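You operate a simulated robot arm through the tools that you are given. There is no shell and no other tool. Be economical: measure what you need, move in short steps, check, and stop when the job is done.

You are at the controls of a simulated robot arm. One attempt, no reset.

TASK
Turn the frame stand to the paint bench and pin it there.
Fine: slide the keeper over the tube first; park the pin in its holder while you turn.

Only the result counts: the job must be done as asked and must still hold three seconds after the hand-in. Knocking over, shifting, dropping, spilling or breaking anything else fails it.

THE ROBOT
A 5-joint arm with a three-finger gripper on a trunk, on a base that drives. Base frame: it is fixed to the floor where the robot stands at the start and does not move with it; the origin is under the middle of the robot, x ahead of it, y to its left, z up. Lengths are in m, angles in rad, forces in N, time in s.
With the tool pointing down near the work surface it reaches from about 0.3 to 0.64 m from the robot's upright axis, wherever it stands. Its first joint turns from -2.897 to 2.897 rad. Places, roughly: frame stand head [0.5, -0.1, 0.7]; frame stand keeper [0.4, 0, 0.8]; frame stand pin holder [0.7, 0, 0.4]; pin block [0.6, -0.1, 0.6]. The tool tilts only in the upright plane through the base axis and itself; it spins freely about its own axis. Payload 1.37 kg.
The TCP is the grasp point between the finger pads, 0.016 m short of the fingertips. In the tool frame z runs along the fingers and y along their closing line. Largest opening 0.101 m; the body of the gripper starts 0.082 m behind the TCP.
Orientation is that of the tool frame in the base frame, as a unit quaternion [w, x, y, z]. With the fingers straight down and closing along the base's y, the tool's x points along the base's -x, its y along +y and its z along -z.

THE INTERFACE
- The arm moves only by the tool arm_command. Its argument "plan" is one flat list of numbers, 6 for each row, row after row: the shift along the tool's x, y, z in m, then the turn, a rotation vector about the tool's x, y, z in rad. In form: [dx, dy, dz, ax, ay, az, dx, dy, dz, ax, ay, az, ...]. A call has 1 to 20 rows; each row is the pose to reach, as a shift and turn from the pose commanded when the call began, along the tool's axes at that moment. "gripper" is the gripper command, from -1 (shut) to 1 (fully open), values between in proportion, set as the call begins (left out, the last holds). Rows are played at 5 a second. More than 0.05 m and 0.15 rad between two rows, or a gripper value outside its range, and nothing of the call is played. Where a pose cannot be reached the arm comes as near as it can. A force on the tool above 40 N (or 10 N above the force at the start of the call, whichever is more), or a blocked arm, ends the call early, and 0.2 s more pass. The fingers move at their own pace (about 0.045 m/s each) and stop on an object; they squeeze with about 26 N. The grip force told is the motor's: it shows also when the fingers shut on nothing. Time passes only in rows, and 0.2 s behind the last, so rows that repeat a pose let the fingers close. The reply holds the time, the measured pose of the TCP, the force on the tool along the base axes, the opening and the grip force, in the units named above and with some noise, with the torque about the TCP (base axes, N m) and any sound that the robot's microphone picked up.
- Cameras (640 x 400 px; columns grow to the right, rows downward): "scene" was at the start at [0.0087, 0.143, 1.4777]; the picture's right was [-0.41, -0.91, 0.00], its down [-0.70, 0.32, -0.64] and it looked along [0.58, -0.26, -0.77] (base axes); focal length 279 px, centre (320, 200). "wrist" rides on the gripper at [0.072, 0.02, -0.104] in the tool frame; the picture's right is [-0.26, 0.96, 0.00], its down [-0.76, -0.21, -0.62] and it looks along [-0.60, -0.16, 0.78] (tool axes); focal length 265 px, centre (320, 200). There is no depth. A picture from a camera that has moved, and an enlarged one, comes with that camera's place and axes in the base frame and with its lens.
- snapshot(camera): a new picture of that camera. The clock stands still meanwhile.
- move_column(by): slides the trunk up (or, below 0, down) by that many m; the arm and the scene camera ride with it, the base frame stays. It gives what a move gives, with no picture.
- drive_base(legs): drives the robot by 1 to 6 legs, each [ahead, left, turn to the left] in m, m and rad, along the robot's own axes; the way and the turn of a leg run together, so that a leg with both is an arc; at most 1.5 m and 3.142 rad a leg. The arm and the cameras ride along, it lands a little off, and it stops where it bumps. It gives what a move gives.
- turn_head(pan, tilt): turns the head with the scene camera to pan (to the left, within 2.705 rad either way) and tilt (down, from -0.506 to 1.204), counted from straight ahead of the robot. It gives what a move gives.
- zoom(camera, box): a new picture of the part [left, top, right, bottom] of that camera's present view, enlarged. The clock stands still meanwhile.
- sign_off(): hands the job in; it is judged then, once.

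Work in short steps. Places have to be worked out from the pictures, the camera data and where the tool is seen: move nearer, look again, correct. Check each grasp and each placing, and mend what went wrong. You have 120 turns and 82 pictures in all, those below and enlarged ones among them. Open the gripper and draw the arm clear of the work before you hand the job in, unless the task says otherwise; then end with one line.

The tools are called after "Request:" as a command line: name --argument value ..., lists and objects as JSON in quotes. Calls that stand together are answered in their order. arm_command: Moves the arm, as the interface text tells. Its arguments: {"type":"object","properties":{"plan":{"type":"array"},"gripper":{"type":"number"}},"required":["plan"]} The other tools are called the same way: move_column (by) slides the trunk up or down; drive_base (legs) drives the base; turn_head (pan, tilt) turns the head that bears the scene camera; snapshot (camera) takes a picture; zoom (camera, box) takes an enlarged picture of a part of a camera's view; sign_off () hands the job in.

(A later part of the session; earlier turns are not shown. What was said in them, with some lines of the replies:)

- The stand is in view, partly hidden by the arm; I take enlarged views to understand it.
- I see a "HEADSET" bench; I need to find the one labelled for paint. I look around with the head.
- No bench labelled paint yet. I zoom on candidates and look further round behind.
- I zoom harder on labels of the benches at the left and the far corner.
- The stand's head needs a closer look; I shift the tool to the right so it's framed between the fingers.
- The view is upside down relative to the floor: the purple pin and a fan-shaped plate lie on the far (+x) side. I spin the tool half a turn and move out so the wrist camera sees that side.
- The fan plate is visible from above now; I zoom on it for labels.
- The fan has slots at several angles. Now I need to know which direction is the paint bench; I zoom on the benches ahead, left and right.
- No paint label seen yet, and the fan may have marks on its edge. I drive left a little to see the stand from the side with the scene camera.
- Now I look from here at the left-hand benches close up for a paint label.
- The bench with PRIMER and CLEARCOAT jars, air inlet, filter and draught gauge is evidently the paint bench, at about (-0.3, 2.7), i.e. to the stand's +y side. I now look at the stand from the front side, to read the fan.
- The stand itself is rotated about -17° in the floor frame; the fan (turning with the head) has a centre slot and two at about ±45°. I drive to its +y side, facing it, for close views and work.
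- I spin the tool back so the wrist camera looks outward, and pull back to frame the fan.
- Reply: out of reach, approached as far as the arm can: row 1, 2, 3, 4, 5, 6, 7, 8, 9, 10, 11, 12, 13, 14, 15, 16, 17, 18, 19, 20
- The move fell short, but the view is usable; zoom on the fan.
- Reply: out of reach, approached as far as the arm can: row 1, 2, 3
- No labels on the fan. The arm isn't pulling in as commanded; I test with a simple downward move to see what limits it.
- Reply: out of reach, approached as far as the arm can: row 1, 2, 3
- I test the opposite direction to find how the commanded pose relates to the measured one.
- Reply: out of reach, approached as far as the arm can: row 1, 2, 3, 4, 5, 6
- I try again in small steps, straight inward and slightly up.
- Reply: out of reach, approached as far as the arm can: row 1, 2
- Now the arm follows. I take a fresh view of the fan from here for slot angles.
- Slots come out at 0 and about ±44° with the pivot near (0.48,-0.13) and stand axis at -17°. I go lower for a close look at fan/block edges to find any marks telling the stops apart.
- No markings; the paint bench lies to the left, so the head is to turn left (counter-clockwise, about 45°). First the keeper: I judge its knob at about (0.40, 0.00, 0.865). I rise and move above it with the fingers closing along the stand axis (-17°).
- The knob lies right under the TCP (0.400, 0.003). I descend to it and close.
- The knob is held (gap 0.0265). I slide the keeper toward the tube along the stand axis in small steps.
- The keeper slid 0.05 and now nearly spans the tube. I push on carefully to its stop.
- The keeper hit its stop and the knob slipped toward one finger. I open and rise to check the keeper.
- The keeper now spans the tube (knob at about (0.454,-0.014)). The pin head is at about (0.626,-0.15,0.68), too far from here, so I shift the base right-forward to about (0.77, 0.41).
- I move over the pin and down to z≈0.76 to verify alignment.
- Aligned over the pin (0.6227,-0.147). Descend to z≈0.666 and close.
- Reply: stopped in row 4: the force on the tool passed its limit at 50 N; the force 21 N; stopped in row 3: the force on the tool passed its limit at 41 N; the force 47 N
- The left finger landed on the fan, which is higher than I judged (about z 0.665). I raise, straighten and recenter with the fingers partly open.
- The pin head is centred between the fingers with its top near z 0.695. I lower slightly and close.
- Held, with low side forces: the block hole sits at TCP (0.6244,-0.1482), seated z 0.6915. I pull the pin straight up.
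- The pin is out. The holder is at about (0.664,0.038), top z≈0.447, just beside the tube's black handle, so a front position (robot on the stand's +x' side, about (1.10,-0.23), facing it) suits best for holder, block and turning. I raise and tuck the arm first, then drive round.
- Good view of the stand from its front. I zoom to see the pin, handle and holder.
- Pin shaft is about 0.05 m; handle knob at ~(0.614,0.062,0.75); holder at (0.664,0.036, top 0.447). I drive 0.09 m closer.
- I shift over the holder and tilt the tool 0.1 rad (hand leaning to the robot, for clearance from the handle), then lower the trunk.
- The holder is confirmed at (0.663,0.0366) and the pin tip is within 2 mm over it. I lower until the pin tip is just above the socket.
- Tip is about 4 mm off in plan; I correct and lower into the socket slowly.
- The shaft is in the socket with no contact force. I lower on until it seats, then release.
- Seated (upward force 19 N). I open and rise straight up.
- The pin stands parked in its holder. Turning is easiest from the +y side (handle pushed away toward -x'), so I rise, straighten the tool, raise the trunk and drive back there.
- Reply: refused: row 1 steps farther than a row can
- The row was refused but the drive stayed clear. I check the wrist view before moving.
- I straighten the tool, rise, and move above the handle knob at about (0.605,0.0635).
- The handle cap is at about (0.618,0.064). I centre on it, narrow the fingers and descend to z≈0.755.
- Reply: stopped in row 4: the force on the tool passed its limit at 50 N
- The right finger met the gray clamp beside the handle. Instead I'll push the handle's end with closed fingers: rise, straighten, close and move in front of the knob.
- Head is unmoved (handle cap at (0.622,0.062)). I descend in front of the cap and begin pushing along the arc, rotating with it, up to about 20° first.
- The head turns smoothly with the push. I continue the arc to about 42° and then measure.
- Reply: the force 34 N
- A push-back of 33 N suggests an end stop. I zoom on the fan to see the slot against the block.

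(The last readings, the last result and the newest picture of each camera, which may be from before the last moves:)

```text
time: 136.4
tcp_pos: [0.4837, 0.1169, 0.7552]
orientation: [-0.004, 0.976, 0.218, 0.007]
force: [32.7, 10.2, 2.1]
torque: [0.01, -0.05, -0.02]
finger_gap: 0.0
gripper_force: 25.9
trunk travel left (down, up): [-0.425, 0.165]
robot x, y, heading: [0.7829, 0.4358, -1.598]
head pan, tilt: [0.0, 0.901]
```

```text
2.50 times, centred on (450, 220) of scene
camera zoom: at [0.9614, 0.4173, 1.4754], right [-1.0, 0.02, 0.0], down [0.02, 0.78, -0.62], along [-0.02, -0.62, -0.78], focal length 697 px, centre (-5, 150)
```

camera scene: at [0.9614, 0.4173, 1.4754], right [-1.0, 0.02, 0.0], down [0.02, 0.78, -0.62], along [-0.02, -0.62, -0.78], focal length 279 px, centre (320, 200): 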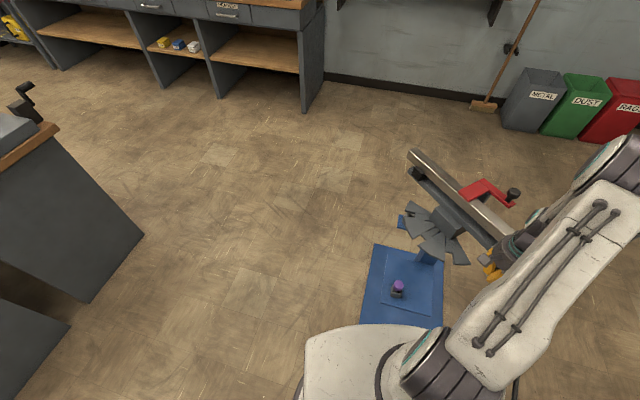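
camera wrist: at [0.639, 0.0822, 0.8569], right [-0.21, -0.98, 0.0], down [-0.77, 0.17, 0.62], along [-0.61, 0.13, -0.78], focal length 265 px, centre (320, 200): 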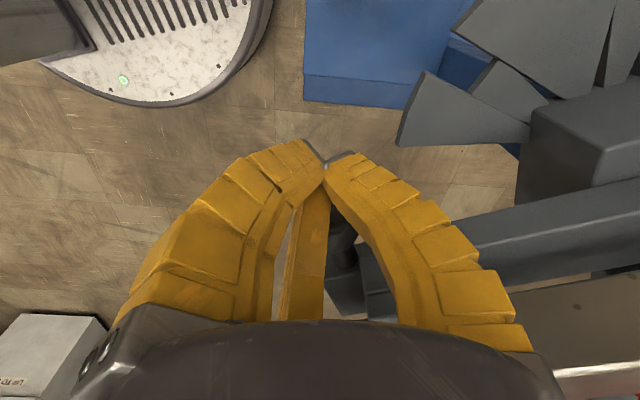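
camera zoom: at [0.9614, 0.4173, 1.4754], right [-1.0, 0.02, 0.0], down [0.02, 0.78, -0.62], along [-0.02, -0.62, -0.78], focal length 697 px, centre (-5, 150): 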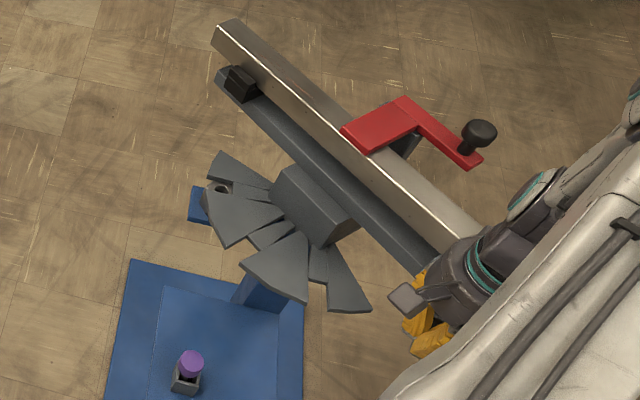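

The block hole shows inside the new slot. I back the fingers off and rise.

Request:
arm_command --plan '[0.012, 0, 0, 0, 0, 0, 0.025, 0, 0, 0, 0, 0, 0.025, 0, -0.04, 0, 0, 0, 0.025, 0, -0.08, 0, 0, 0, 0.025, 0, -0.12, 0, 0, 0, 0.025, 0, -0.15, 0, 0, 0, 0.025, 0, -0.15, 0, 0, 0]'

Request:
zoom --camera "scene" --box '[410, 180, 470, 250]'

```text
time: 138.0
tcp_pos: [0.4993, 0.1238, 0.9067]
orientation: [0.0, 0.976, 0.218, -0.001]
force: [-0.3, -0.1, 0.0]
torque: [0.02, -0.01, 0.0]
finger_gap: 0.0
gripper_force: 25.8
trunk travel left (down, up): [-0.425, 0.165]
robot x, y, heading: [0.7866, 0.4385, -1.601]
head pan, tilt: [0.0, 0.901]
```

```text
5.71 times, centred on (440, 215) of scene
camera zoom: at [0.9563, 0.4169, 1.4759], right [-1.0, 0.02, 0.0], down [0.02, 0.78, -0.62], along [-0.02, -0.62, -0.78], focal length 1593 px, centre (-366, 114)
```

zoom: 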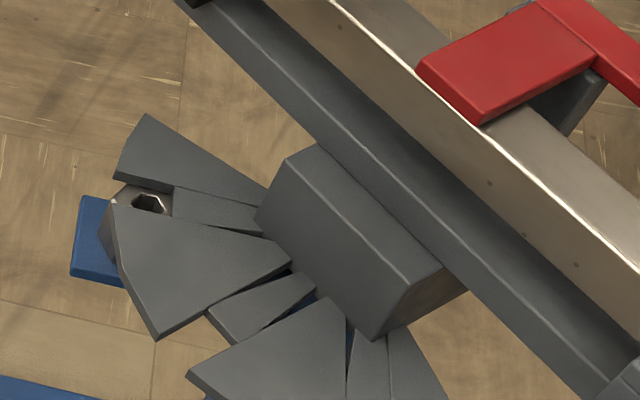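

Slot and hole line up. Now I fetch the pin: move above the holder with the fingers open, then lower the trunk.

Request:
arm_command --plan '[0.0226, 0.0306, 0, 0, 0, 0, 0.0452, 0.0613, 0, 0, 0, 0, 0.0677, 0.0919, 0, 0, 0, 0, 0.0903, 0.1226, 0, 0, 0, 0, 0.1129, 0.1532, 0, 0, 0, 0, 0.1129, 0.1532, 0, 0, 0, 0]' --gripper 0.8

Request:
move_column --by -0.25

Request:
snapshot --camera "wrist"

```text
time: 139.4
tcp_pos: [0.6657, 0.0302, 0.9048]
orientation: [0.001, 0.976, 0.217, 0.0]
force: [0.7, 0.3, -0.1]
torque: [0.0, 0.0, 0.02]
finger_gap: 0.092
gripper_force: 0.8
trunk travel left (down, up): [-0.425, 0.165]
robot x, y, heading: [0.7831, 0.4359, -1.598]
head pan, tilt: [0.0, 0.901]
```

```text
time: 142.0
tcp_pos: [0.6648, 0.0304, 0.655]
orientation: [0.0, 0.976, 0.218, 0.0]
force: [-0.1, -0.1, 0.2]
torque: [0.0, -0.01, 0.0]
finger_gap: 0.0919
gripper_force: 1.3
trunk travel left (down, up): [-0.175, 0.415]
robot x, y, heading: [0.786, 0.4388, -1.6]
head pan, tilt: [0.0, 0.901]
```

```text
11 pictures are left
camera wrist: at [0.7392, 0.0438, 0.7576], right [0.17, -0.99, 0.0], down [-0.77, -0.13, 0.62], along [-0.61, -0.11, -0.78], focal length 265 px, centre (320, 200)
```

wrist: 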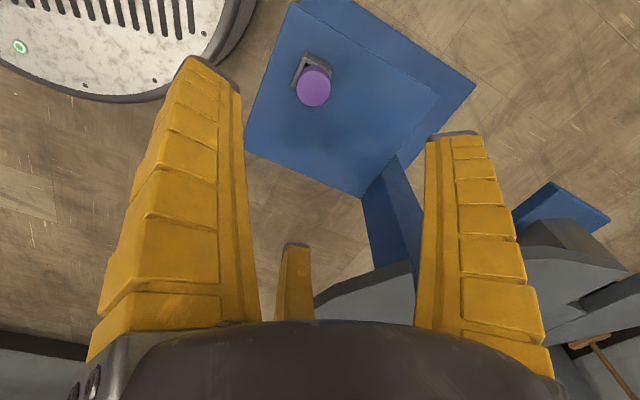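

Pin top at about (0.665,0.036). Descend and grip.

Request:
arm_command --plan '[0.001, -0.002, 0.045, 0, 0, 0, 0.002, -0.0045, 0.09, 0, 0, 0, 0.002, -0.0045, 0.13, 0, 0, 0, 0.002, -0.0045, 0.16, 0, 0, 0, 0.002, -0.0045, 0.176, 0, 0, 0, 0.002, -0.0045, 0.176, 0, 0, 0]'

Request:
arm_command --plan '[0, 0, 0, 0, 0, 0, 0, 0, 0, 0, 0, 0, 0, 0, 0, 0, 0, 0, 0, 0, 0, 0, 0, 0, 0, 0, 0, 0, 0, 0]' --gripper -1

```text
time: 142.6
tcp_pos: [0.6643, 0.0289, 0.5773]
orientation: [0.01, 0.976, 0.219, -0.006]
force: [5.7, 6.1, 19.9]
torque: [-1.46, 1.51, -0.06]
finger_gap: 0.0919
gripper_force: 1.0
trunk travel left (down, up): [-0.175, 0.415]
robot x, y, heading: [0.7809, 0.4362, -1.595]
head pan, tilt: [0.0, 0.901]
stopped in row 3: the force on the tool passed its limit at 94 N (the readings are from after the stop); the commanded pose is now the measured one
```

```text
time: 143.8
tcp_pos: [0.6634, 0.0285, 0.5772]
orientation: [0.01, 0.976, 0.218, -0.008]
force: [8.4, 7.0, 37.7]
torque: [-2.11, 2.52, 0.01]
finger_gap: 0.0014
gripper_force: 13.5
trunk travel left (down, up): [-0.175, 0.415]
robot x, y, heading: [0.7838, 0.4353, -1.597]
head pan, tilt: [0.0, 0.901]
```

The hand touched a fan blade on the way down (contact toward the pivot). I rise, reopen, straighten, and turn the tool so it can lean away toward the robot.

Request:
arm_command --plan '[0, 0, -0.03, 0, 0, 0, 0, 0, -0.06, 0.016, 0.02, 0, 0, 0, -0.1, 0.016, 0.02, 0, 0, 0, -0.1, 0.016, 0.02, 0]' --gripper 0.8

Request:
arm_command --plan '[0, 0, 0, 0, 0, -0.14, 0, 0, 0, 0, 0, -0.28, 0, 0, 0, 0, 0, -0.42, 0, 0, 0, 0, 0, -0.56, 0, 0, 0, 0, 0, -0.7, 0, 0, 0, 0, 0, -0.84, 0, 0, 0, 0, 0, -0.84]'

Request:
zoom --camera "scene" --box '[360, 120, 520, 260]'

```text
time: 144.8
tcp_pos: [0.6623, 0.0323, 0.6759]
orientation: [-0.004, 0.976, 0.218, 0.003]
force: [0.4, 0.8, 0.3]
torque: [0.04, 0.02, 0.01]
finger_gap: 0.0919
gripper_force: 0.3
trunk travel left (down, up): [-0.175, 0.415]
robot x, y, heading: [0.7837, 0.433, -1.595]
head pan, tilt: [0.0, 0.901]
```

```text
time: 146.4
tcp_pos: [0.6652, 0.0326, 0.6769]
orientation: [-0.002, 0.801, 0.598, 0.003]
force: [11.1, 7.9, 13.5]
torque: [-0.5, 0.57, 0.09]
finger_gap: 0.0853
gripper_force: 0.1
trunk travel left (down, up): [-0.175, 0.415]
robot x, y, heading: [0.7844, 0.4381, -1.597]
head pan, tilt: [0.0, 0.901]
```

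```text
2.86 times, centred on (440, 190) of scene
camera zoom: at [0.9575, 0.4184, 1.2259], right [-1.0, 0.02, 0.0], down [0.02, 0.78, -0.62], along [-0.02, -0.62, -0.78], focal length 796 px, centre (-23, 229)
```

zoom: 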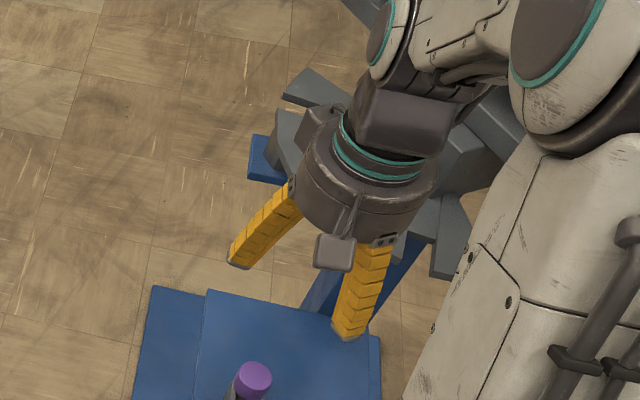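

A finger touched the fan again while turning at this height. I lift clear, and then lean the tool.

Request:
arm_command --plan '[0, 0, -0.03, 0, 0, 0, 0, 0, -0.07, 0, 0, 0, 0.02, 0, -0.07, 0, -0.08, 0, 0.035, 0.0, -0.07, 0, -0.17, 0, 0.035, 0.0, -0.07, 0, -0.17, 0]' --gripper 0.5

Request:
snapshot --camera "wrist"

```text
time: 147.6
tcp_pos: [0.6747, 0.0637, 0.7461]
orientation: [0.046, 0.8, 0.594, -0.067]
force: [-0.1, -0.8, -0.1]
torque: [-0.03, 0.04, 0.02]
finger_gap: 0.0783
gripper_force: 1.4
trunk travel left (down, up): [-0.175, 0.415]
robot x, y, heading: [0.7822, 0.4376, -1.596]
head pan, tilt: [0.0, 0.901]
```

```text
9 pictures are left
camera wrist: at [0.7194, 0.1422, 0.8353], right [0.85, -0.53, 0.04], down [-0.38, -0.56, 0.74], along [-0.37, -0.64, -0.68], focal length 265 px, centre (320, 200)
```

wrist: 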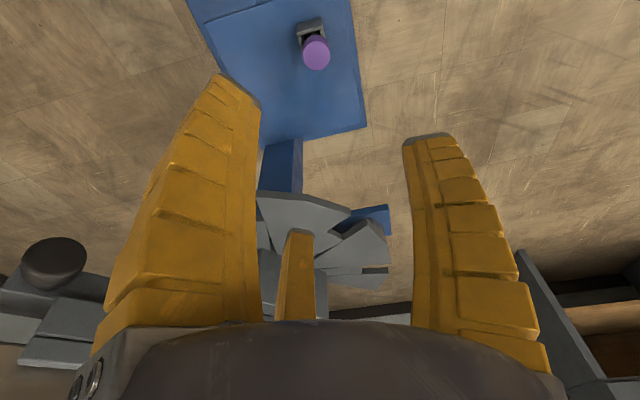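

Pin top is at about (0.665,0.037). I descend vertically over it with the tool leaning 0.17 rad toward the robot.

Request:
arm_command --plan '[-0.028, -0.0016, 0.0048, 0, 0, 0, -0.0204, -0.0016, 0.0491, 0, 0, 0, -0.0127, -0.0016, 0.0935, 0, 0, 0, -0.005, -0.0016, 0.1378, 0, 0, 0, 0.0026, -0.0016, 0.1821, 0, 0, 0, 0.0094, -0.0016, 0.2215, 0, 0, 0, 0.0145, -0.0016, 0.2511, 0, 0, 0, 0.0176, -0.0016, 0.2688, 0, 0, 0, 0.0176, -0.0016, 0.2688, 0, 0, 0]'

```text
time: 149.6
tcp_pos: [0.6667, 0.0404, 0.4757]
orientation: [0.047, 0.8, 0.594, -0.066]
force: [-0.7, 1.1, -0.2]
torque: [-0.01, 0.02, 0.01]
finger_gap: 0.0782
gripper_force: 1.5
trunk travel left (down, up): [-0.175, 0.415]
robot x, y, heading: [0.7821, 0.434, -1.593]
head pan, tilt: [0.0, 0.901]
```

No contact this time. I close on the pin and look.

Request:
arm_command --plan '[0, 0, 0, 0, 0, 0, 0, 0, 0, 0, 0, 0, 0, 0, 0, 0, 0, 0, 0, 0, 0, 0, 0, 0, 0, 0, 0, 0, 0, 0]' --gripper -1

Request:
snapshot --camera "wrist"

```text
time: 150.8
tcp_pos: [0.6655, 0.0385, 0.4772]
orientation: [0.047, 0.8, 0.595, -0.067]
force: [0.5, 1.0, 7.0]
torque: [0.05, -0.02, 0.03]
finger_gap: 0.029
gripper_force: 26.1
trunk travel left (down, up): [-0.175, 0.415]
robot x, y, heading: [0.7859, 0.4366, -1.599]
head pan, tilt: [0.0, 0.901]
```

```text
8 pictures are left
camera wrist: at [0.7104, 0.1169, 0.5663], right [0.85, -0.53, 0.04], down [-0.38, -0.56, 0.74], along [-0.37, -0.64, -0.68], focal length 265 px, centre (320, 200)
```

wrist: 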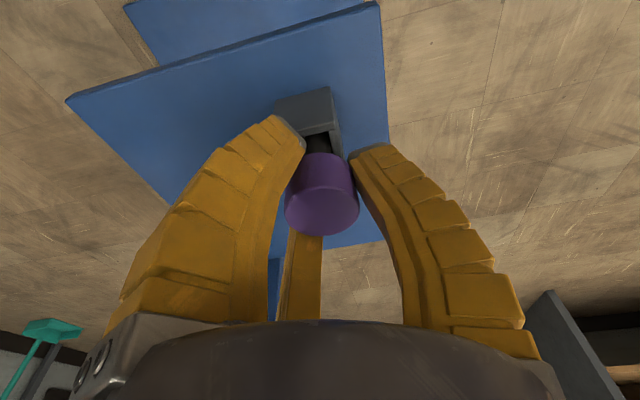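

Held (gap 0.029). I lift vertically out of the socket, then raise the trunk.

Request:
arm_command --plan '[-0.0034, 0, -0.0197, 0, 0, 0, -0.0068, 0, -0.0394, 0, 0, 0, -0.0136, 0, -0.0788, 0, 0, 0, -0.0204, 0, -0.1182, 0, 0, 0, -0.0272, 0, -0.1576, 0, 0, 0, -0.034, 0, -0.197, 0, 0, 0, -0.034, 0, -0.197, 0, 0, 0]'

Request:
move_column --by 0.25

Request:
arm_command --plan '[-0.0369, 0.0029, 0.0064, 0, 0, 0, -0.0738, 0.0057, 0.0127, 0, 0, 0, -0.1107, 0.0086, 0.0191, 0, 0, 0, -0.1476, 0.0114, 0.0254, 0, 0, 0, -0.1845, 0.0143, 0.0318, 0, 0, 0, -0.1845, 0.0143, 0.0318, 0, 0, 0]'

Request:
snapshot --camera "wrist"

```text
time: 152.4
tcp_pos: [0.6645, 0.037, 0.6774]
orientation: [0.045, 0.8, 0.595, -0.067]
force: [-0.5, 0.3, -0.4]
torque: [0.01, -0.02, 0.01]
finger_gap: 0.0278
gripper_force: 26.6
trunk travel left (down, up): [-0.175, 0.415]
robot x, y, heading: [0.7811, 0.4386, -1.598]
head pan, tilt: [0.0, 0.901]
```

```text
time: 155.0
tcp_pos: [0.6638, 0.0379, 0.9272]
orientation: [0.045, 0.8, 0.595, -0.066]
force: [0.3, 0.0, -0.2]
torque: [0.02, 0.05, 0.01]
finger_gap: 0.0273
gripper_force: 25.9
trunk travel left (down, up): [-0.425, 0.165]
robot x, y, heading: [0.7833, 0.4372, -1.59]
head pan, tilt: [0.0, 0.901]
```

```text
time: 156.4
tcp_pos: [0.6229, -0.1451, 0.9255]
orientation: [0.048, 0.8, 0.595, -0.064]
force: [0.1, 0.4, -0.6]
torque: [0.0, 0.01, 0.03]
finger_gap: 0.0273
gripper_force: 26.3
trunk travel left (down, up): [-0.425, 0.165]
robot x, y, heading: [0.7836, 0.4358, -1.595]
head pan, tilt: [0.0, 0.901]
```

```text
7 pictures are left
camera wrist: at [0.6671, -0.0665, 1.0143], right [0.85, -0.53, 0.04], down [-0.38, -0.56, 0.73], along [-0.36, -0.64, -0.68], focal length 265 px, centre (320, 200)
```

wrist: 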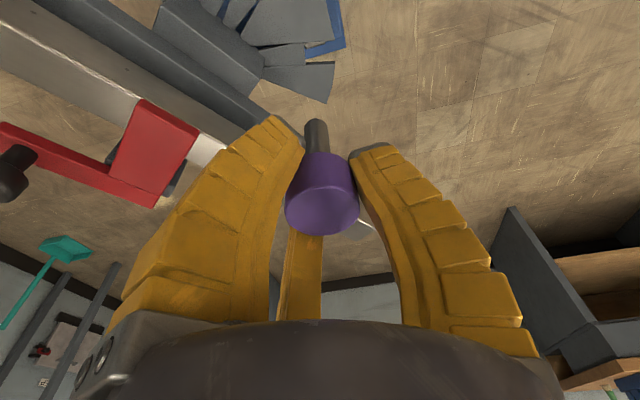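

The pin seems to lean slightly relative to the hand (about 0.08 rad), so I reduce the tool lean to ~0.085 to stand it upright, and descend until the tip is just above the fan slot.

Request:
arm_command --plan '[0.006, 0.0017, 0.035, 0, 0.0425, 0, 0.0125, 0.0017, 0.07, 0, 0.085, 0, 0.0185, 0.0017, 0.105, 0, 0.085, 0, 0.024, 0.0017, 0.14, 0, 0.085, 0, 0.0286, 0.0017, 0.1655, 0, 0.085, 0, 0.0286, 0.0017, 0.1655, 0, 0.085, 0]'

Request:
snapshot --camera "wrist"

```text
time: 157.8
tcp_pos: [0.6239, -0.1451, 0.7556]
orientation: [0.023, 0.802, 0.596, -0.031]
force: [-0.5, -0.7, -1.0]
torque: [-0.03, 0.0, 0.0]
finger_gap: 0.027
gripper_force: 25.9
trunk travel left (down, up): [-0.425, 0.165]
robot x, y, heading: [0.7808, 0.439, -1.598]
head pan, tilt: [0.0, 0.901]
```

```text
6 pictures are left
camera wrist: at [0.6665, -0.0743, 0.852], right [0.85, -0.53, 0.02], down [-0.4, -0.62, 0.68], along [-0.35, -0.58, -0.74], focal length 265 px, centre (320, 200)
```

wrist: 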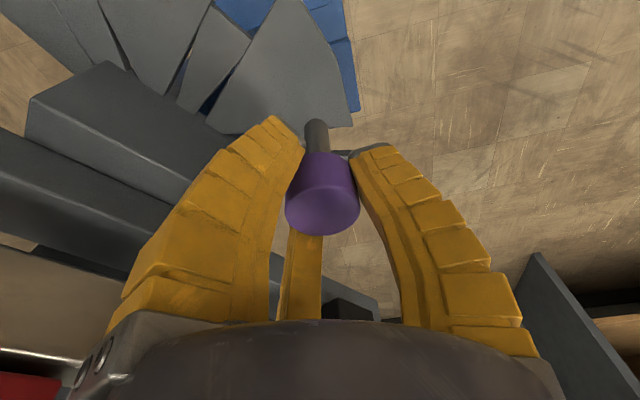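

The slot edge appears about 2 cm off the hole: the fan was probably nudged back by the contacts. I confirm with a scene zoom.

Request:
zoom --camera "scene" --box '[380, 140, 520, 300]'

```text
2.50 times, centred on (450, 220) of scene
camera zoom: at [0.9562, 0.4167, 1.476], right [-1.0, 0.02, 0.0], down [0.02, 0.78, -0.62], along [-0.02, -0.62, -0.78], focal length 697 px, centre (-5, 150)
```

zoom: 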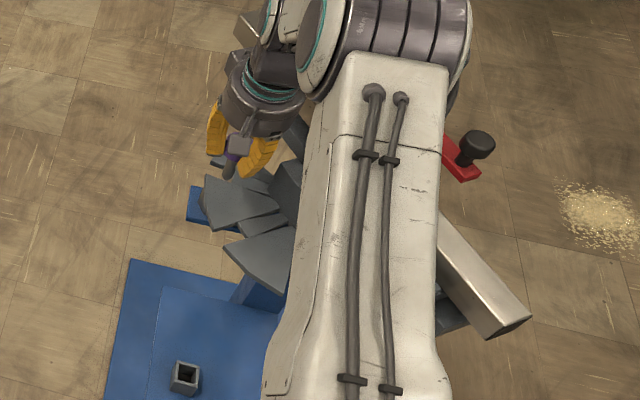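

Confirmed: the head was nudged back about 8°. To keep the pin parked while turning, I retrace to the holder, put it back, and turn again. First up and over the holder.

Request:
arm_command --plan '[-0.004, 0, -0.045, 0, 0, 0, -0.008, 0, -0.09, 0, 0, 0, -0.0115, 0, -0.135, 0, -0.0425, 0, -0.0145, 0, -0.171, 0, -0.085, 0, -0.0145, 0, -0.171, 0, -0.085, 0]'

Request:
arm_command --plan '[0.0368, -0.0029, -0.0063, 0, 0, 0, 0.0736, -0.0058, -0.0127, 0, 0, 0, 0.1103, -0.0088, -0.019, 0, 0, 0, 0.1471, -0.0117, -0.0254, 0, 0, 0, 0.1839, -0.0146, -0.0317, 0, 0, 0, 0.1839, -0.0146, -0.0317, 0, 0, 0]'

Request:
move_column --by -0.25

```text
time: 159.0
tcp_pos: [0.6276, -0.1451, 0.929]
orientation: [0.047, 0.8, 0.594, -0.064]
force: [1.2, -0.3, -0.4]
torque: [-0.01, 0.0, 0.0]
finger_gap: 0.0273
gripper_force: 26.0
trunk travel left (down, up): [-0.425, 0.165]
robot x, y, heading: [0.7814, 0.4389, -1.596]
head pan, tilt: [0.0, 0.901]
```

```text
time: 160.4
tcp_pos: [0.6676, 0.0386, 0.931]
orientation: [0.046, 0.8, 0.594, -0.067]
force: [0.6, 0.5, -0.1]
torque: [-0.01, 0.01, -0.01]
finger_gap: 0.0274
gripper_force: 26.1
trunk travel left (down, up): [-0.425, 0.165]
robot x, y, heading: [0.7845, 0.4392, -1.596]
head pan, tilt: [0.0, 0.901]
```

```text
time: 163.0
tcp_pos: [0.6692, 0.0363, 0.6806]
orientation: [0.046, 0.8, 0.595, -0.066]
force: [0.7, 0.9, -1.1]
torque: [-0.02, -0.01, -0.03]
finger_gap: 0.0276
gripper_force: 25.9
trunk travel left (down, up): [-0.175, 0.415]
robot x, y, heading: [0.7816, 0.4394, -1.595]
head pan, tilt: [0.0, 0.901]
```

I correct 2–3 mm sideways and lower along the same line into the socket.

Request:
arm_command --plan '[0.0, -0.0027, 0.0, 0, 0, 0, 0.0068, -0.0027, 0.04, 0, 0, 0, 0.0136, -0.0027, 0.08, 0, 0, 0, 0.0204, -0.0027, 0.119, 0, 0, 0, 0.0255, -0.0027, 0.148, 0, 0, 0, 0.0289, -0.0027, 0.168, 0, 0, 0, 0.0315, -0.0027, 0.183, 0, 0, 0, 0.0335, -0.0027, 0.194, 0, 0, 0, 0.0343, -0.0027, 0.199, 0, 0, 0]'

```text
time: 165.0
tcp_pos: [0.6647, 0.0386, 0.4783]
orientation: [0.046, 0.8, 0.594, -0.067]
force: [0.2, 0.1, -0.5]
torque: [0.01, 0.0, 0.03]
finger_gap: 0.0273
gripper_force: 25.4
trunk travel left (down, up): [-0.175, 0.415]
robot x, y, heading: [0.7812, 0.4338, -1.596]
head pan, tilt: [0.0, 0.901]
```

At the same depth as before with no side force; I release and rise, then check.

Request:
arm_command --plan '[0, 0, 0, 0, 0, 0, 0, 0, 0, 0, 0, 0, 0, 0, 0, 0, 0, 0, 0, 0, 0, 0, 0, 0, -0.0034, 0, -0.02, 0, 0, 0, -0.0085, 0, -0.05, 0, 0, 0, -0.0165, 0, -0.097, 0, 0, 0, -0.0243, 0, -0.143, 0, 0, 0, -0.0322, 0, -0.189, 0, 0, 0, -0.04, 0, -0.235, 0, 0, 0, -0.046, 0, -0.266, 0, 0, 0, -0.046, 0, -0.266, 0, 0, 0]' --gripper 0.5

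Request:
move_column --by 0.25

Request:
snapshot --camera "wrist"

```text
time: 167.6
tcp_pos: [0.666, 0.0342, 0.7488]
orientation: [0.046, 0.799, 0.596, -0.066]
force: [-0.1, 0.2, 0.1]
torque: [0.0, 0.01, -0.01]
finger_gap: 0.0781
gripper_force: 1.5
trunk travel left (down, up): [-0.175, 0.415]
robot x, y, heading: [0.7815, 0.4376, -1.596]
head pan, tilt: [0.0, 0.901]
```

```text
time: 170.1
tcp_pos: [0.666, 0.0333, 0.999]
orientation: [0.045, 0.8, 0.595, -0.066]
force: [-0.4, 0.4, 0.1]
torque: [0.01, -0.03, -0.03]
finger_gap: 0.0778
gripper_force: 1.9
trunk travel left (down, up): [-0.425, 0.165]
robot x, y, heading: [0.7824, 0.4379, -1.598]
head pan, tilt: [0.0, 0.901]
```

```text
4 pictures are left
camera wrist: at [0.7112, 0.1126, 1.0876], right [0.85, -0.53, 0.04], down [-0.38, -0.56, 0.73], along [-0.37, -0.64, -0.68], focal length 265 px, centre (320, 200)
```

wrist: 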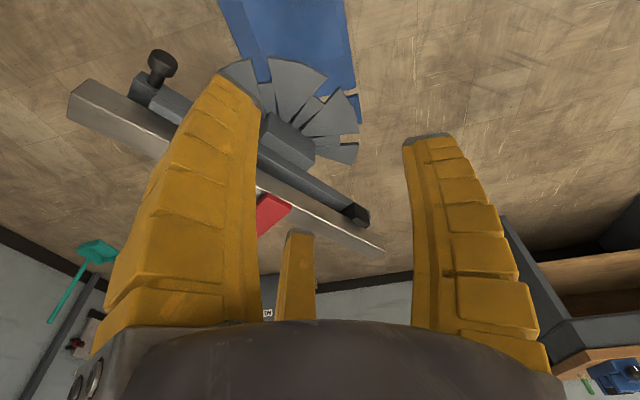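

The pin is presumably parked; I estimate the head needs ~10° more. I close the fingers and move in front of the handle (approach point (0.545,0.1155)), unleaned.

Request:
arm_command --plan '[0.0107, -0.035, -0.0018, 0, 0.057, 0, 0.0214, -0.07, -0.0037, 0, 0.114, 0, 0.0321, -0.105, -0.0055, 0, 0.17, 0, 0.0428, -0.1395, -0.0074, 0, 0.17, 0, 0.0428, -0.1395, -0.0074, 0, 0.17, 0]' --gripper -1

Request:
arm_command --plan '[0, 0, 0, 0, 0, 0.14, 0, 0, 0, 0, 0, 0.28, 0, 0, 0, 0, 0, 0.42, 0, 0, 0, 0, 0, 0.56, 0, 0, 0, 0, 0, 0.7, 0, 0, 0, 0, 0, 0.838, 0, 0, 0, 0, 0, 0.838]'

```text
time: 171.3
tcp_pos: [0.5448, 0.1184, 1.0009]
orientation: [0.0, 0.803, 0.596, 0.003]
force: [0.5, -0.1, -1.1]
torque: [-0.03, 0.0, 0.0]
finger_gap: 0.0
gripper_force: 23.3
trunk travel left (down, up): [-0.425, 0.165]
robot x, y, heading: [0.7791, 0.4423, -1.598]
head pan, tilt: [0.0, 0.901]
```

```text
time: 172.9
tcp_pos: [0.5459, 0.116, 1.0018]
orientation: [-0.002, 0.976, 0.217, 0.003]
force: [0.6, 0.2, -0.6]
torque: [0.04, 0.01, -0.06]
finger_gap: 0.0
gripper_force: 26.5
trunk travel left (down, up): [-0.425, 0.165]
robot x, y, heading: [0.7818, 0.4379, -1.594]
head pan, tilt: [0.0, 0.901]
```

Descend in front of the handle, then push to the previous end pose (0.4837,0.1169).

Request:
arm_command --plan '[0, 0, 0.045, 0, 0, 0, 0, 0, 0.09, 0, 0, 0, 0, 0, 0.135, 0, 0, 0, 0, 0, 0.18, 0, 0, 0, 0, 0, 0.225, 0, 0, 0, 0, 0, 0.247, 0, 0, 0, 0, 0, 0.247, 0, 0, 0]'

Request:
arm_command --plan '[-0.0093, -0.0046, 0, 0, 0, 0, -0.0186, -0.0091, 0, 0, 0, 0, -0.028, -0.0137, 0, 0, 0, 0, -0.0373, -0.0183, 0, 0, 0, 0, -0.0466, -0.0228, 0, 0, 0, 0, -0.0513, -0.0251, 0, 0, 0, 0, -0.0559, -0.0274, 0, 0, 0, 0, -0.0559, -0.0274, 0, 0, 0, 0]'

```text
time: 174.5
tcp_pos: [0.5454, 0.1203, 0.7519]
orientation: [-0.002, 0.976, 0.218, 0.003]
force: [0.7, -0.5, 0.0]
torque: [0.03, -0.03, 0.0]
finger_gap: 0.0
gripper_force: 25.5
trunk travel left (down, up): [-0.425, 0.165]
robot x, y, heading: [0.7813, 0.4406, -1.595]
head pan, tilt: [0.0, 0.901]
```

```text
time: 176.3
tcp_pos: [0.4816, 0.1195, 0.7518]
orientation: [-0.001, 0.976, 0.218, 0.002]
force: [0.9, 0.4, -0.3]
torque: [0.02, 0.04, 0.03]
finger_gap: 0.0001
gripper_force: 25.8
trunk travel left (down, up): [-0.425, 0.165]
robot x, y, heading: [0.78, 0.4387, -1.6]
head pan, tilt: [0.0, 0.901]
```

No resisting force at the end; I check the head with a scene zoom.

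Request:
zoom --camera "scene" --box '[370, 160, 490, 310]'

```text
2.67 times, centred on (430, 235) of scene
camera zoom: at [0.9561, 0.4168, 1.476], right [-1.0, 0.02, 0.0], down [0.02, 0.78, -0.62], along [-0.02, -0.62, -0.78], focal length 743 px, centre (27, 107)
```

zoom: 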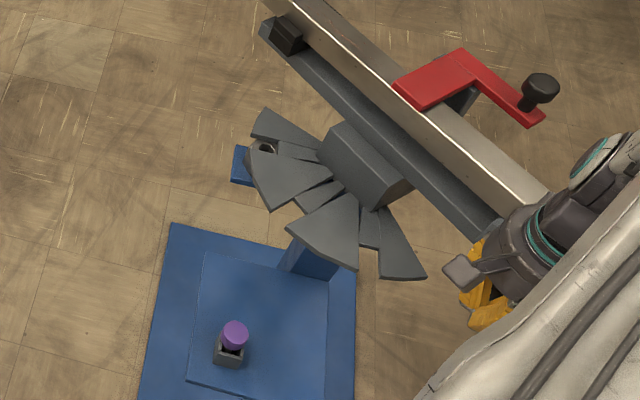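

The head is back where it was and the pin stands parked. I back off, rise and go over the block with the empty hand to check slot and hole alignment precisely.

Request:
arm_command --plan '[0.015, 0, 0, 0, 0, 0, 0.03, 0, 0, 0, 0, 0, 0.03, 0, -0.045, 0, 0, 0, 0.03, 0, -0.09, 0, 0, 0, 0.03, 0, -0.135, 0, 0, 0, 0.03, 0, -0.17, 0, 0, 0, 0.03, 0, -0.17, 0, 0, 0]'

Request:
arm_command --plan '[-0.002, 0.043, 0, 0, 0, -0.12, -0.004, 0.087, 0, 0, 0, -0.24, -0.006, 0.13, 0, 0, 0, -0.36, -0.008, 0.174, 0, 0, 0, -0.48, -0.011, 0.217, 0, 0, 0, -0.6, -0.013, 0.261, 0, 0, 0, -0.72, -0.015, 0.3046, 0.0, 0, 0, -0.838, -0.015, 0.3046, 0.06, 0, 0, -0.838, -0.015, 0.3046, 0.06, 0, 0, -0.838]'

Request:
zoom --camera "wrist" --box '[230, 10, 410, 140]'

```text
time: 177.9
tcp_pos: [0.5096, 0.1323, 0.9235]
orientation: [-0.002, 0.976, 0.218, 0.002]
force: [0.5, -0.1, -0.3]
torque: [-0.01, 0.0, -0.02]
finger_gap: 0.0002
gripper_force: 25.7
trunk travel left (down, up): [-0.425, 0.165]
robot x, y, heading: [0.7842, 0.4393, -1.599]
head pan, tilt: [0.0, 0.901]
```

```text
refused: row 8 steps farther than a row can; nothing moved
```

```text
3.08 times, centred on (320, 75) of wrist
camera zoom: at [0.5834, 0.1446, 1.0274], right [0.17, -0.99, 0.0], down [-0.77, -0.14, 0.62], along [-0.61, -0.1, -0.79], focal length 817 px, centre (320, 585)
```

zoom: 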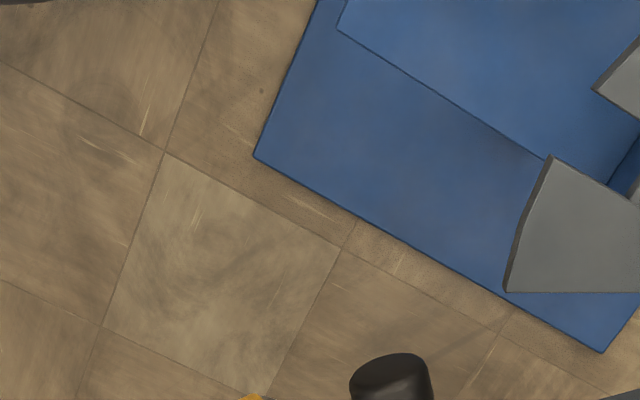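

The move was refused (one row too long), so that picture was wasted. I redo the move with smaller steps.

Request:
arm_command --plan '[-0.002, 0.043, 0, 0, 0, -0.12, -0.004, 0.087, 0, 0, 0, -0.24, -0.006, 0.13, 0, 0, 0, -0.36, -0.008, 0.174, 0, 0, 0, -0.48, -0.011, 0.217, 0, 0, 0, -0.6, -0.013, 0.261, 0, 0, 0, -0.72, -0.015, 0.3046, 0.0, 0, 0, -0.838, -0.015, 0.3046, 0.035, 0, 0, -0.838, -0.015, 0.3046, 0.06, 0, 0, -0.838, -0.015, 0.3046, 0.06, 0, 0, -0.838]'

```text
time: 180.1
tcp_pos: [0.6255, -0.149, 0.8579]
orientation: [-0.003, 0.802, 0.597, 0.004]
force: [-0.4, -0.1, 0.1]
torque: [0.03, 0.03, -0.02]
finger_gap: 0.0
gripper_force: 26.0
trunk travel left (down, up): [-0.425, 0.165]
robot x, y, heading: [0.7838, 0.4352, -1.599]
head pan, tilt: [0.0, 0.901]
```

Now over the block; I zoom on the slot and hole.

Request:
zoom --camera "wrist" --box '[240, 40, 400, 140]'

```text
4.00 times, centred on (320, 90) of wrist
camera zoom: at [0.6663, -0.0872, 0.9616], right [0.85, -0.53, 0.0], down [-0.42, -0.67, 0.61], along [-0.33, -0.52, -0.79], focal length 1062 px, centre (320, 640)
```

zoom: 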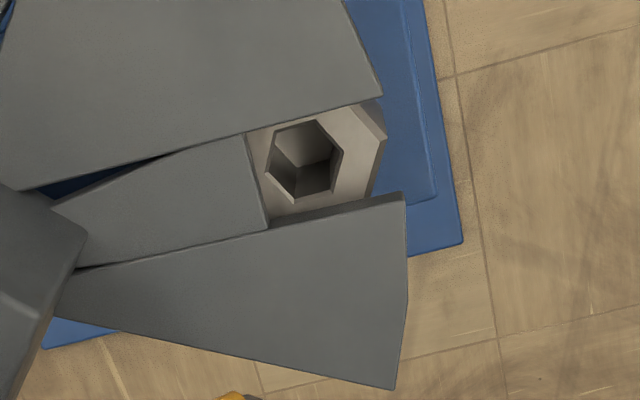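

The hole sits centred in the slot. Now I fetch the pin along the proven path: over the holder, leaning 0.17, then trunk down.

Request:
arm_command --plan '[0, 0, -0.045, 0, 0, 0, 0.038, -0.003, -0.07, 0, -0.034, 0, 0.076, -0.006, -0.09, 0, -0.068, 0, 0.114, -0.009, -0.09, 0, -0.102, 0, 0.152, -0.012, -0.09, 0, -0.136, 0, 0.19, -0.0151, -0.09, 0, -0.17, 0, 0.19, -0.0151, -0.09, 0, -0.17, 0]' --gripper 0.5

Request:
move_column --by -0.25

```text
time: 181.7
tcp_pos: [0.6653, 0.0364, 0.9527]
orientation: [0.046, 0.8, 0.595, -0.067]
force: [-0.5, -0.7, -0.6]
torque: [0.01, 0.0, 0.01]
finger_gap: 0.0783
gripper_force: 1.6
trunk travel left (down, up): [-0.425, 0.165]
robot x, y, heading: [0.781, 0.4337, -1.592]
head pan, tilt: [0.0, 0.901]
```

```text
time: 184.3
tcp_pos: [0.6661, 0.0365, 0.7023]
orientation: [0.046, 0.8, 0.594, -0.066]
force: [-0.3, 0.1, 0.3]
torque: [0.0, -0.02, 0.01]
finger_gap: 0.0785
gripper_force: 2.3
trunk travel left (down, up): [-0.175, 0.415]
robot x, y, heading: [0.78, 0.4381, -1.601]
head pan, tilt: [0.0, 0.901]
```

Descend along the same vertical line and close on the pin.

Request:
arm_command --plan '[0.0076, -0.0015, 0.04, 0, 0, 0, 0.0145, -0.0015, 0.08, 0, 0, 0, 0.0214, -0.0015, 0.12, 0, 0, 0, 0.0283, -0.0015, 0.16, 0, 0, 0, 0.0335, -0.0015, 0.19, 0, 0, 0, 0.0375, -0.0015, 0.211, 0, 0, 0, 0.0395, -0.0015, 0.2205, 0, 0, 0, 0.0395, -0.0015, 0.2205, 0, 0, 0]'

Request:
arm_command --plan '[0, 0, 0, 0, 0, 0, 0, 0, 0, 0, 0, 0, 0, 0, 0, 0, 0, 0, 0, 0, 0, 0, 0, 0, 0, 0, 0, 0, 0, 0]' --gripper -1

```text
time: 186.1
tcp_pos: [0.6638, 0.042, 0.4771]
orientation: [0.044, 0.8, 0.594, -0.066]
force: [0.0, -1.2, 0.0]
torque: [0.02, 0.0, -0.01]
finger_gap: 0.0784
gripper_force: 1.8
trunk travel left (down, up): [-0.175, 0.415]
robot x, y, heading: [0.7812, 0.4371, -1.596]
head pan, tilt: [0.0, 0.901]
```

```text
time: 187.3
tcp_pos: [0.6654, 0.0413, 0.4784]
orientation: [0.045, 0.8, 0.595, -0.067]
force: [0.1, 0.2, 8.7]
torque: [0.04, -0.02, -0.01]
finger_gap: 0.0288
gripper_force: 26.0
trunk travel left (down, up): [-0.175, 0.415]
robot x, y, heading: [0.7834, 0.4357, -1.593]
head pan, tilt: [0.0, 0.901]
```

Held. I lift out, raise the trunk and carry it over the block.

Request:
arm_command --plan '[-0.0034, 0, -0.0197, 0, 0, 0, -0.0068, 0, -0.0394, 0, 0, 0, -0.0136, 0, -0.0788, 0, 0, 0, -0.0204, 0, -0.1182, 0, 0, 0, -0.0272, 0, -0.1576, 0, 0, 0, -0.034, 0, -0.197, 0, 0, 0, -0.034, 0, -0.197, 0, 0, 0]'

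Request:
move_column --by 0.25

Request:
arm_command --plan '[-0.0364, 0.0029, 0.0063, 0, 0, 0, -0.0728, 0.0058, 0.0126, 0, 0, 0, -0.1093, 0.0088, 0.0188, 0, 0, 0, -0.1457, 0.0117, 0.0251, 0, 0, 0, -0.1821, 0.0146, 0.0314, 0, 0, 0, -0.1821, 0.0146, 0.0314, 0, 0, 0]'

```text
time: 188.9
tcp_pos: [0.6673, 0.0385, 0.6763]
orientation: [0.045, 0.8, 0.595, -0.066]
force: [0.5, 0.0, -0.4]
torque: [0.01, 0.0, 0.01]
finger_gap: 0.0275
gripper_force: 25.4
trunk travel left (down, up): [-0.175, 0.415]
robot x, y, heading: [0.7792, 0.433, -1.59]
head pan, tilt: [0.0, 0.901]
```

```text
time: 191.5
tcp_pos: [0.6667, 0.0407, 0.9264]
orientation: [0.047, 0.8, 0.595, -0.066]
force: [0.1, 0.5, -1.0]
torque: [0.02, 0.0, 0.01]
finger_gap: 0.027
gripper_force: 25.7
trunk travel left (down, up): [-0.425, 0.165]
robot x, y, heading: [0.7842, 0.4373, -1.591]
head pan, tilt: [0.0, 0.901]
```

```text
time: 192.9
tcp_pos: [0.6276, -0.1411, 0.9268]
orientation: [0.048, 0.8, 0.595, -0.064]
force: [1.0, -0.2, -0.2]
torque: [0.0, 0.02, 0.03]
finger_gap: 0.0268
gripper_force: 26.0
trunk travel left (down, up): [-0.425, 0.165]
robot x, y, heading: [0.7851, 0.4353, -1.59]
head pan, tilt: [0.0, 0.901]
```

Reduce the lean and lower to just above the slot, then use the last picture there.

Request:
arm_command --plan '[0.006, -0.0019, 0.037, 0, 0.0425, 0, 0.0125, -0.0019, 0.074, 0, 0.085, 0, 0.0185, -0.0019, 0.111, 0, 0.085, 0, 0.0245, -0.0019, 0.147, 0, 0.085, 0, 0.0302, -0.0019, 0.175, 0, 0.085, 0, 0.0302, -0.0019, 0.175, 0, 0.085, 0]'

Request:
snapshot --camera "wrist"

```text
time: 194.3
tcp_pos: [0.6249, -0.1404, 0.7456]
orientation: [0.023, 0.802, 0.597, -0.03]
force: [-0.4, 1.3, -0.7]
torque: [0.02, 0.0, 0.02]
finger_gap: 0.0271
gripper_force: 26.1
trunk travel left (down, up): [-0.425, 0.165]
robot x, y, heading: [0.7818, 0.4402, -1.593]
head pan, tilt: [0.0, 0.901]
```

```text
0 pictures are left
camera wrist: at [0.6677, -0.0688, 0.8432], right [0.85, -0.53, 0.02], down [-0.4, -0.62, 0.68], along [-0.35, -0.58, -0.74], focal length 265 px, centre (320, 200)
```

wrist: 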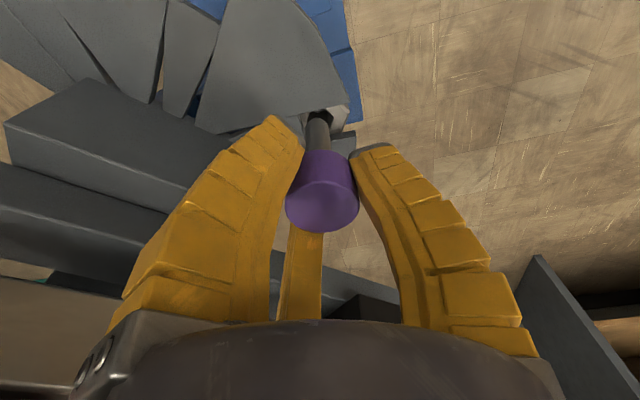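

The tip is judged at about (0.625,-0.143), the hole at (0.623,-0.148), and the pin about vertical. I shift 5 mm outward and lower slowly, feeling for contact.

Request:
arm_command --plan '[-0.0052, 0, 0.0004, 0, 0, 0, -0.0047, 0, 0.008, 0, 0, 0, -0.0042, 0, 0.014, 0, 0, 0, -0.0038, 0, 0.019, 0, 0, 0, -0.0034, 0, 0.024, 0, 0, 0]'

```text
time: 195.5
tcp_pos: [0.6232, -0.1445, 0.7233]
orientation: [0.022, 0.802, 0.597, -0.031]
force: [-0.2, 0.8, -1.0]
torque: [-0.01, -0.04, -0.02]
finger_gap: 0.0266
gripper_force: 26.6
trunk travel left (down, up): [-0.425, 0.165]
robot x, y, heading: [0.784, 0.4381, -1.595]
head pan, tilt: [0.0, 0.901]
```

Tip should be about 1 cm into the hole with no contact force. Continue down.

Request:
arm_command --plan '[0.0005, 0, 0.007, 0, 0, 0, 0.001, 0, 0.014, 0, 0, 0, 0.0015, 0, 0.02, 0, 0, 0, 0.002, 0, 0.026, 0, 0, 0, 0.0023, 0, 0.03, 0, 0, 0]'

```text
time: 196.7
tcp_pos: [0.6244, -0.1458, 0.6947]
orientation: [0.023, 0.802, 0.596, -0.032]
force: [-2.9, -9.8, 3.2]
torque: [-0.57, 0.16, 0.02]
finger_gap: 0.028
gripper_force: 25.8
trunk travel left (down, up): [-0.425, 0.165]
robot x, y, heading: [0.7835, 0.44, -1.594]
head pan, tilt: [0.0, 0.901]
```

The pin is in, with a mild sideways load (-y); I yield 3 mm outward and press it to its seat.

Request:
arm_command --plan '[-0.003, 0, 0.0, 0, 0, 0, -0.003, 0, 0.003, 0, 0, 0, -0.0028, 0, 0.006, 0, 0, 0, -0.0026, 0, 0.009, 0, 0, 0, -0.0026, 0, 0.009, 0, 0, 0]'

```text
time: 197.9
tcp_pos: [0.623, -0.145, 0.6874]
orientation: [0.024, 0.802, 0.596, -0.033]
force: [5.4, 1.5, 28.9]
torque: [0.67, 0.07, -0.42]
finger_gap: 0.0277
gripper_force: 25.7
trunk travel left (down, up): [-0.425, 0.165]
robot x, y, heading: [0.7848, 0.438, -1.594]
head pan, tilt: [0.0, 0.901]
```

Upward force 29 N at exactly the predicted seat height: the pin is home. I open the fingers moderately and rise straight up.

Request:
arm_command --plan '[0, 0, -0.001, 0, 0, 0, 0, 0, -0.001, 0, 0, 0, 0, 0, -0.001, 0, 0, 0, 0, 0, -0.001, 0, 0, 0, -0.0003, 0, -0.004, 0, 0, 0, -0.0008, 0, -0.01, 0, 0, 0, -0.0023, 0, -0.03, 0, 0, 0, -0.0053, 0, -0.07, 0, 0, 0, -0.0083, 0, -0.11, 0, 0, 0, -0.0083, 0, -0.11, 0, 0, 0]' --gripper 0.3

```text
time: 200.1
tcp_pos: [0.6212, -0.1473, 0.7948]
orientation: [0.022, 0.802, 0.596, -0.03]
force: [0.3, 0.1, 0.4]
torque: [-0.02, 0.0, 0.02]
finger_gap: 0.0688
gripper_force: 2.4
trunk travel left (down, up): [-0.425, 0.165]
robot x, y, heading: [0.7828, 0.4337, -1.595]
head pan, tilt: [0.0, 0.901]
```

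With no pictures left, I verify by touch: closed fingers gently pressed on the pin's top should meet it near TCP z≈0.712.

Request:
arm_command --plan '[0, 0, 0, 0, 0, 0, 0, 0, 0, 0, 0, 0, 0, 0, 0, 0, 0, 0, 0.002, 0, 0.03, 0, 0, 0, 0.0045, 0, 0.06, 0, 0, 0, 0.0055, 0, 0.074, 0, 0, 0, 0.006, 0, 0.08, 0, 0, 0, 0.0062, 0, 0.083, 0, 0, 0, 0.0064, 0, 0.085, 0, 0, 0]' --gripper -1

```text
time: 202.1
tcp_pos: [0.6225, -0.1478, 0.713]
orientation: [0.024, 0.802, 0.596, -0.033]
force: [-0.1, 1.4, 20.1]
torque: [0.13, 0.03, 0.0]
finger_gap: 0.0063
gripper_force: 26.3
trunk travel left (down, up): [-0.425, 0.165]
robot x, y, heading: [0.7853, 0.4366, -1.6]
head pan, tilt: [0.0, 0.901]
```

The top is met at z 0.697, exactly as originally seated. I rise, open, and pull the arm clear, then back the base off.

Request:
arm_command --plan '[-0.002, 0, -0.03, 0, 0, 0, -0.0055, 0, -0.075, 0, 0, 0, -0.009, 0, -0.12, 0, 0, 0, -0.0125, 0, -0.165, 0, 0, 0, -0.016, 0, -0.21, 0, 0, 0, -0.0185, 0, -0.24, 0, 0, 0, 0.015, 0, -0.255, 0, 0, 0, 0.055, 0, -0.26, 0, 0, 0, 0.055, 0, -0.26, 0, 0, 0]'

Request:
drive_base --legs '[[-0.45, 0, 0]]'

Request:
arm_command --plan '[0, 0, 0, 0, 0, 0, 0, 0, 0, 0, 0, 0, 0, 0, 0, 0, 0, 0, 0, 0, 0, 0, 0, 0]' --gripper 1

```text
time: 204.1
tcp_pos: [0.6449, -0.0765, 0.9631]
orientation: [0.023, 0.802, 0.596, -0.03]
force: [0.3, -0.4, 0.6]
torque: [-0.01, 0.02, 0.0]
finger_gap: 0.0
gripper_force: 26.1
trunk travel left (down, up): [-0.425, 0.165]
robot x, y, heading: [0.7812, 0.4395, -1.596]
head pan, tilt: [0.0, 0.901]
```

```text
time: 206.8
tcp_pos: [0.6553, 0.3682, 0.9639]
orientation: [0.023, 0.802, 0.596, -0.031]
force: [0.2, -0.1, -0.3]
torque: [-0.01, 0.03, 0.03]
finger_gap: 0.0
gripper_force: 25.9
trunk travel left (down, up): [-0.425, 0.165]
robot x, y, heading: [0.7908, 0.8815, -1.593]
head pan, tilt: [0.0, 0.901]
```

```text
time: 207.8
tcp_pos: [0.6555, 0.3682, 0.9631]
orientation: [0.022, 0.803, 0.595, -0.031]
force: [0.3, 0.5, 0.1]
torque: [-0.01, -0.02, -0.02]
finger_gap: 0.1009
gripper_force: 0.0
trunk travel left (down, up): [-0.425, 0.165]
robot x, y, heading: [0.7908, 0.8806, -1.602]
head pan, tilt: [0.0, 0.901]
```

The keeper is over the tube, the head is turned to the left-hand slot, the pin is seated and the arm is clear with the gripper open, so I hand in.

Request:
sign_off

```text
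The job is handed in.
```

The frame stand is turned about 45° to the left and pinned there, with the keeper over the tube; I never found a bench marked "paint", so I took the one with the PRIMER and CLEARCOAT jars. Along the way the hand or a finger pressed on the fan plate three times (up to 94 N) and once on a clamp; a nudge turned the head back about 8°, so I parked the pin again and re-turned it. With no pictures left, I checked the pin's final seat only by touch: its top is at the same height as at the start.
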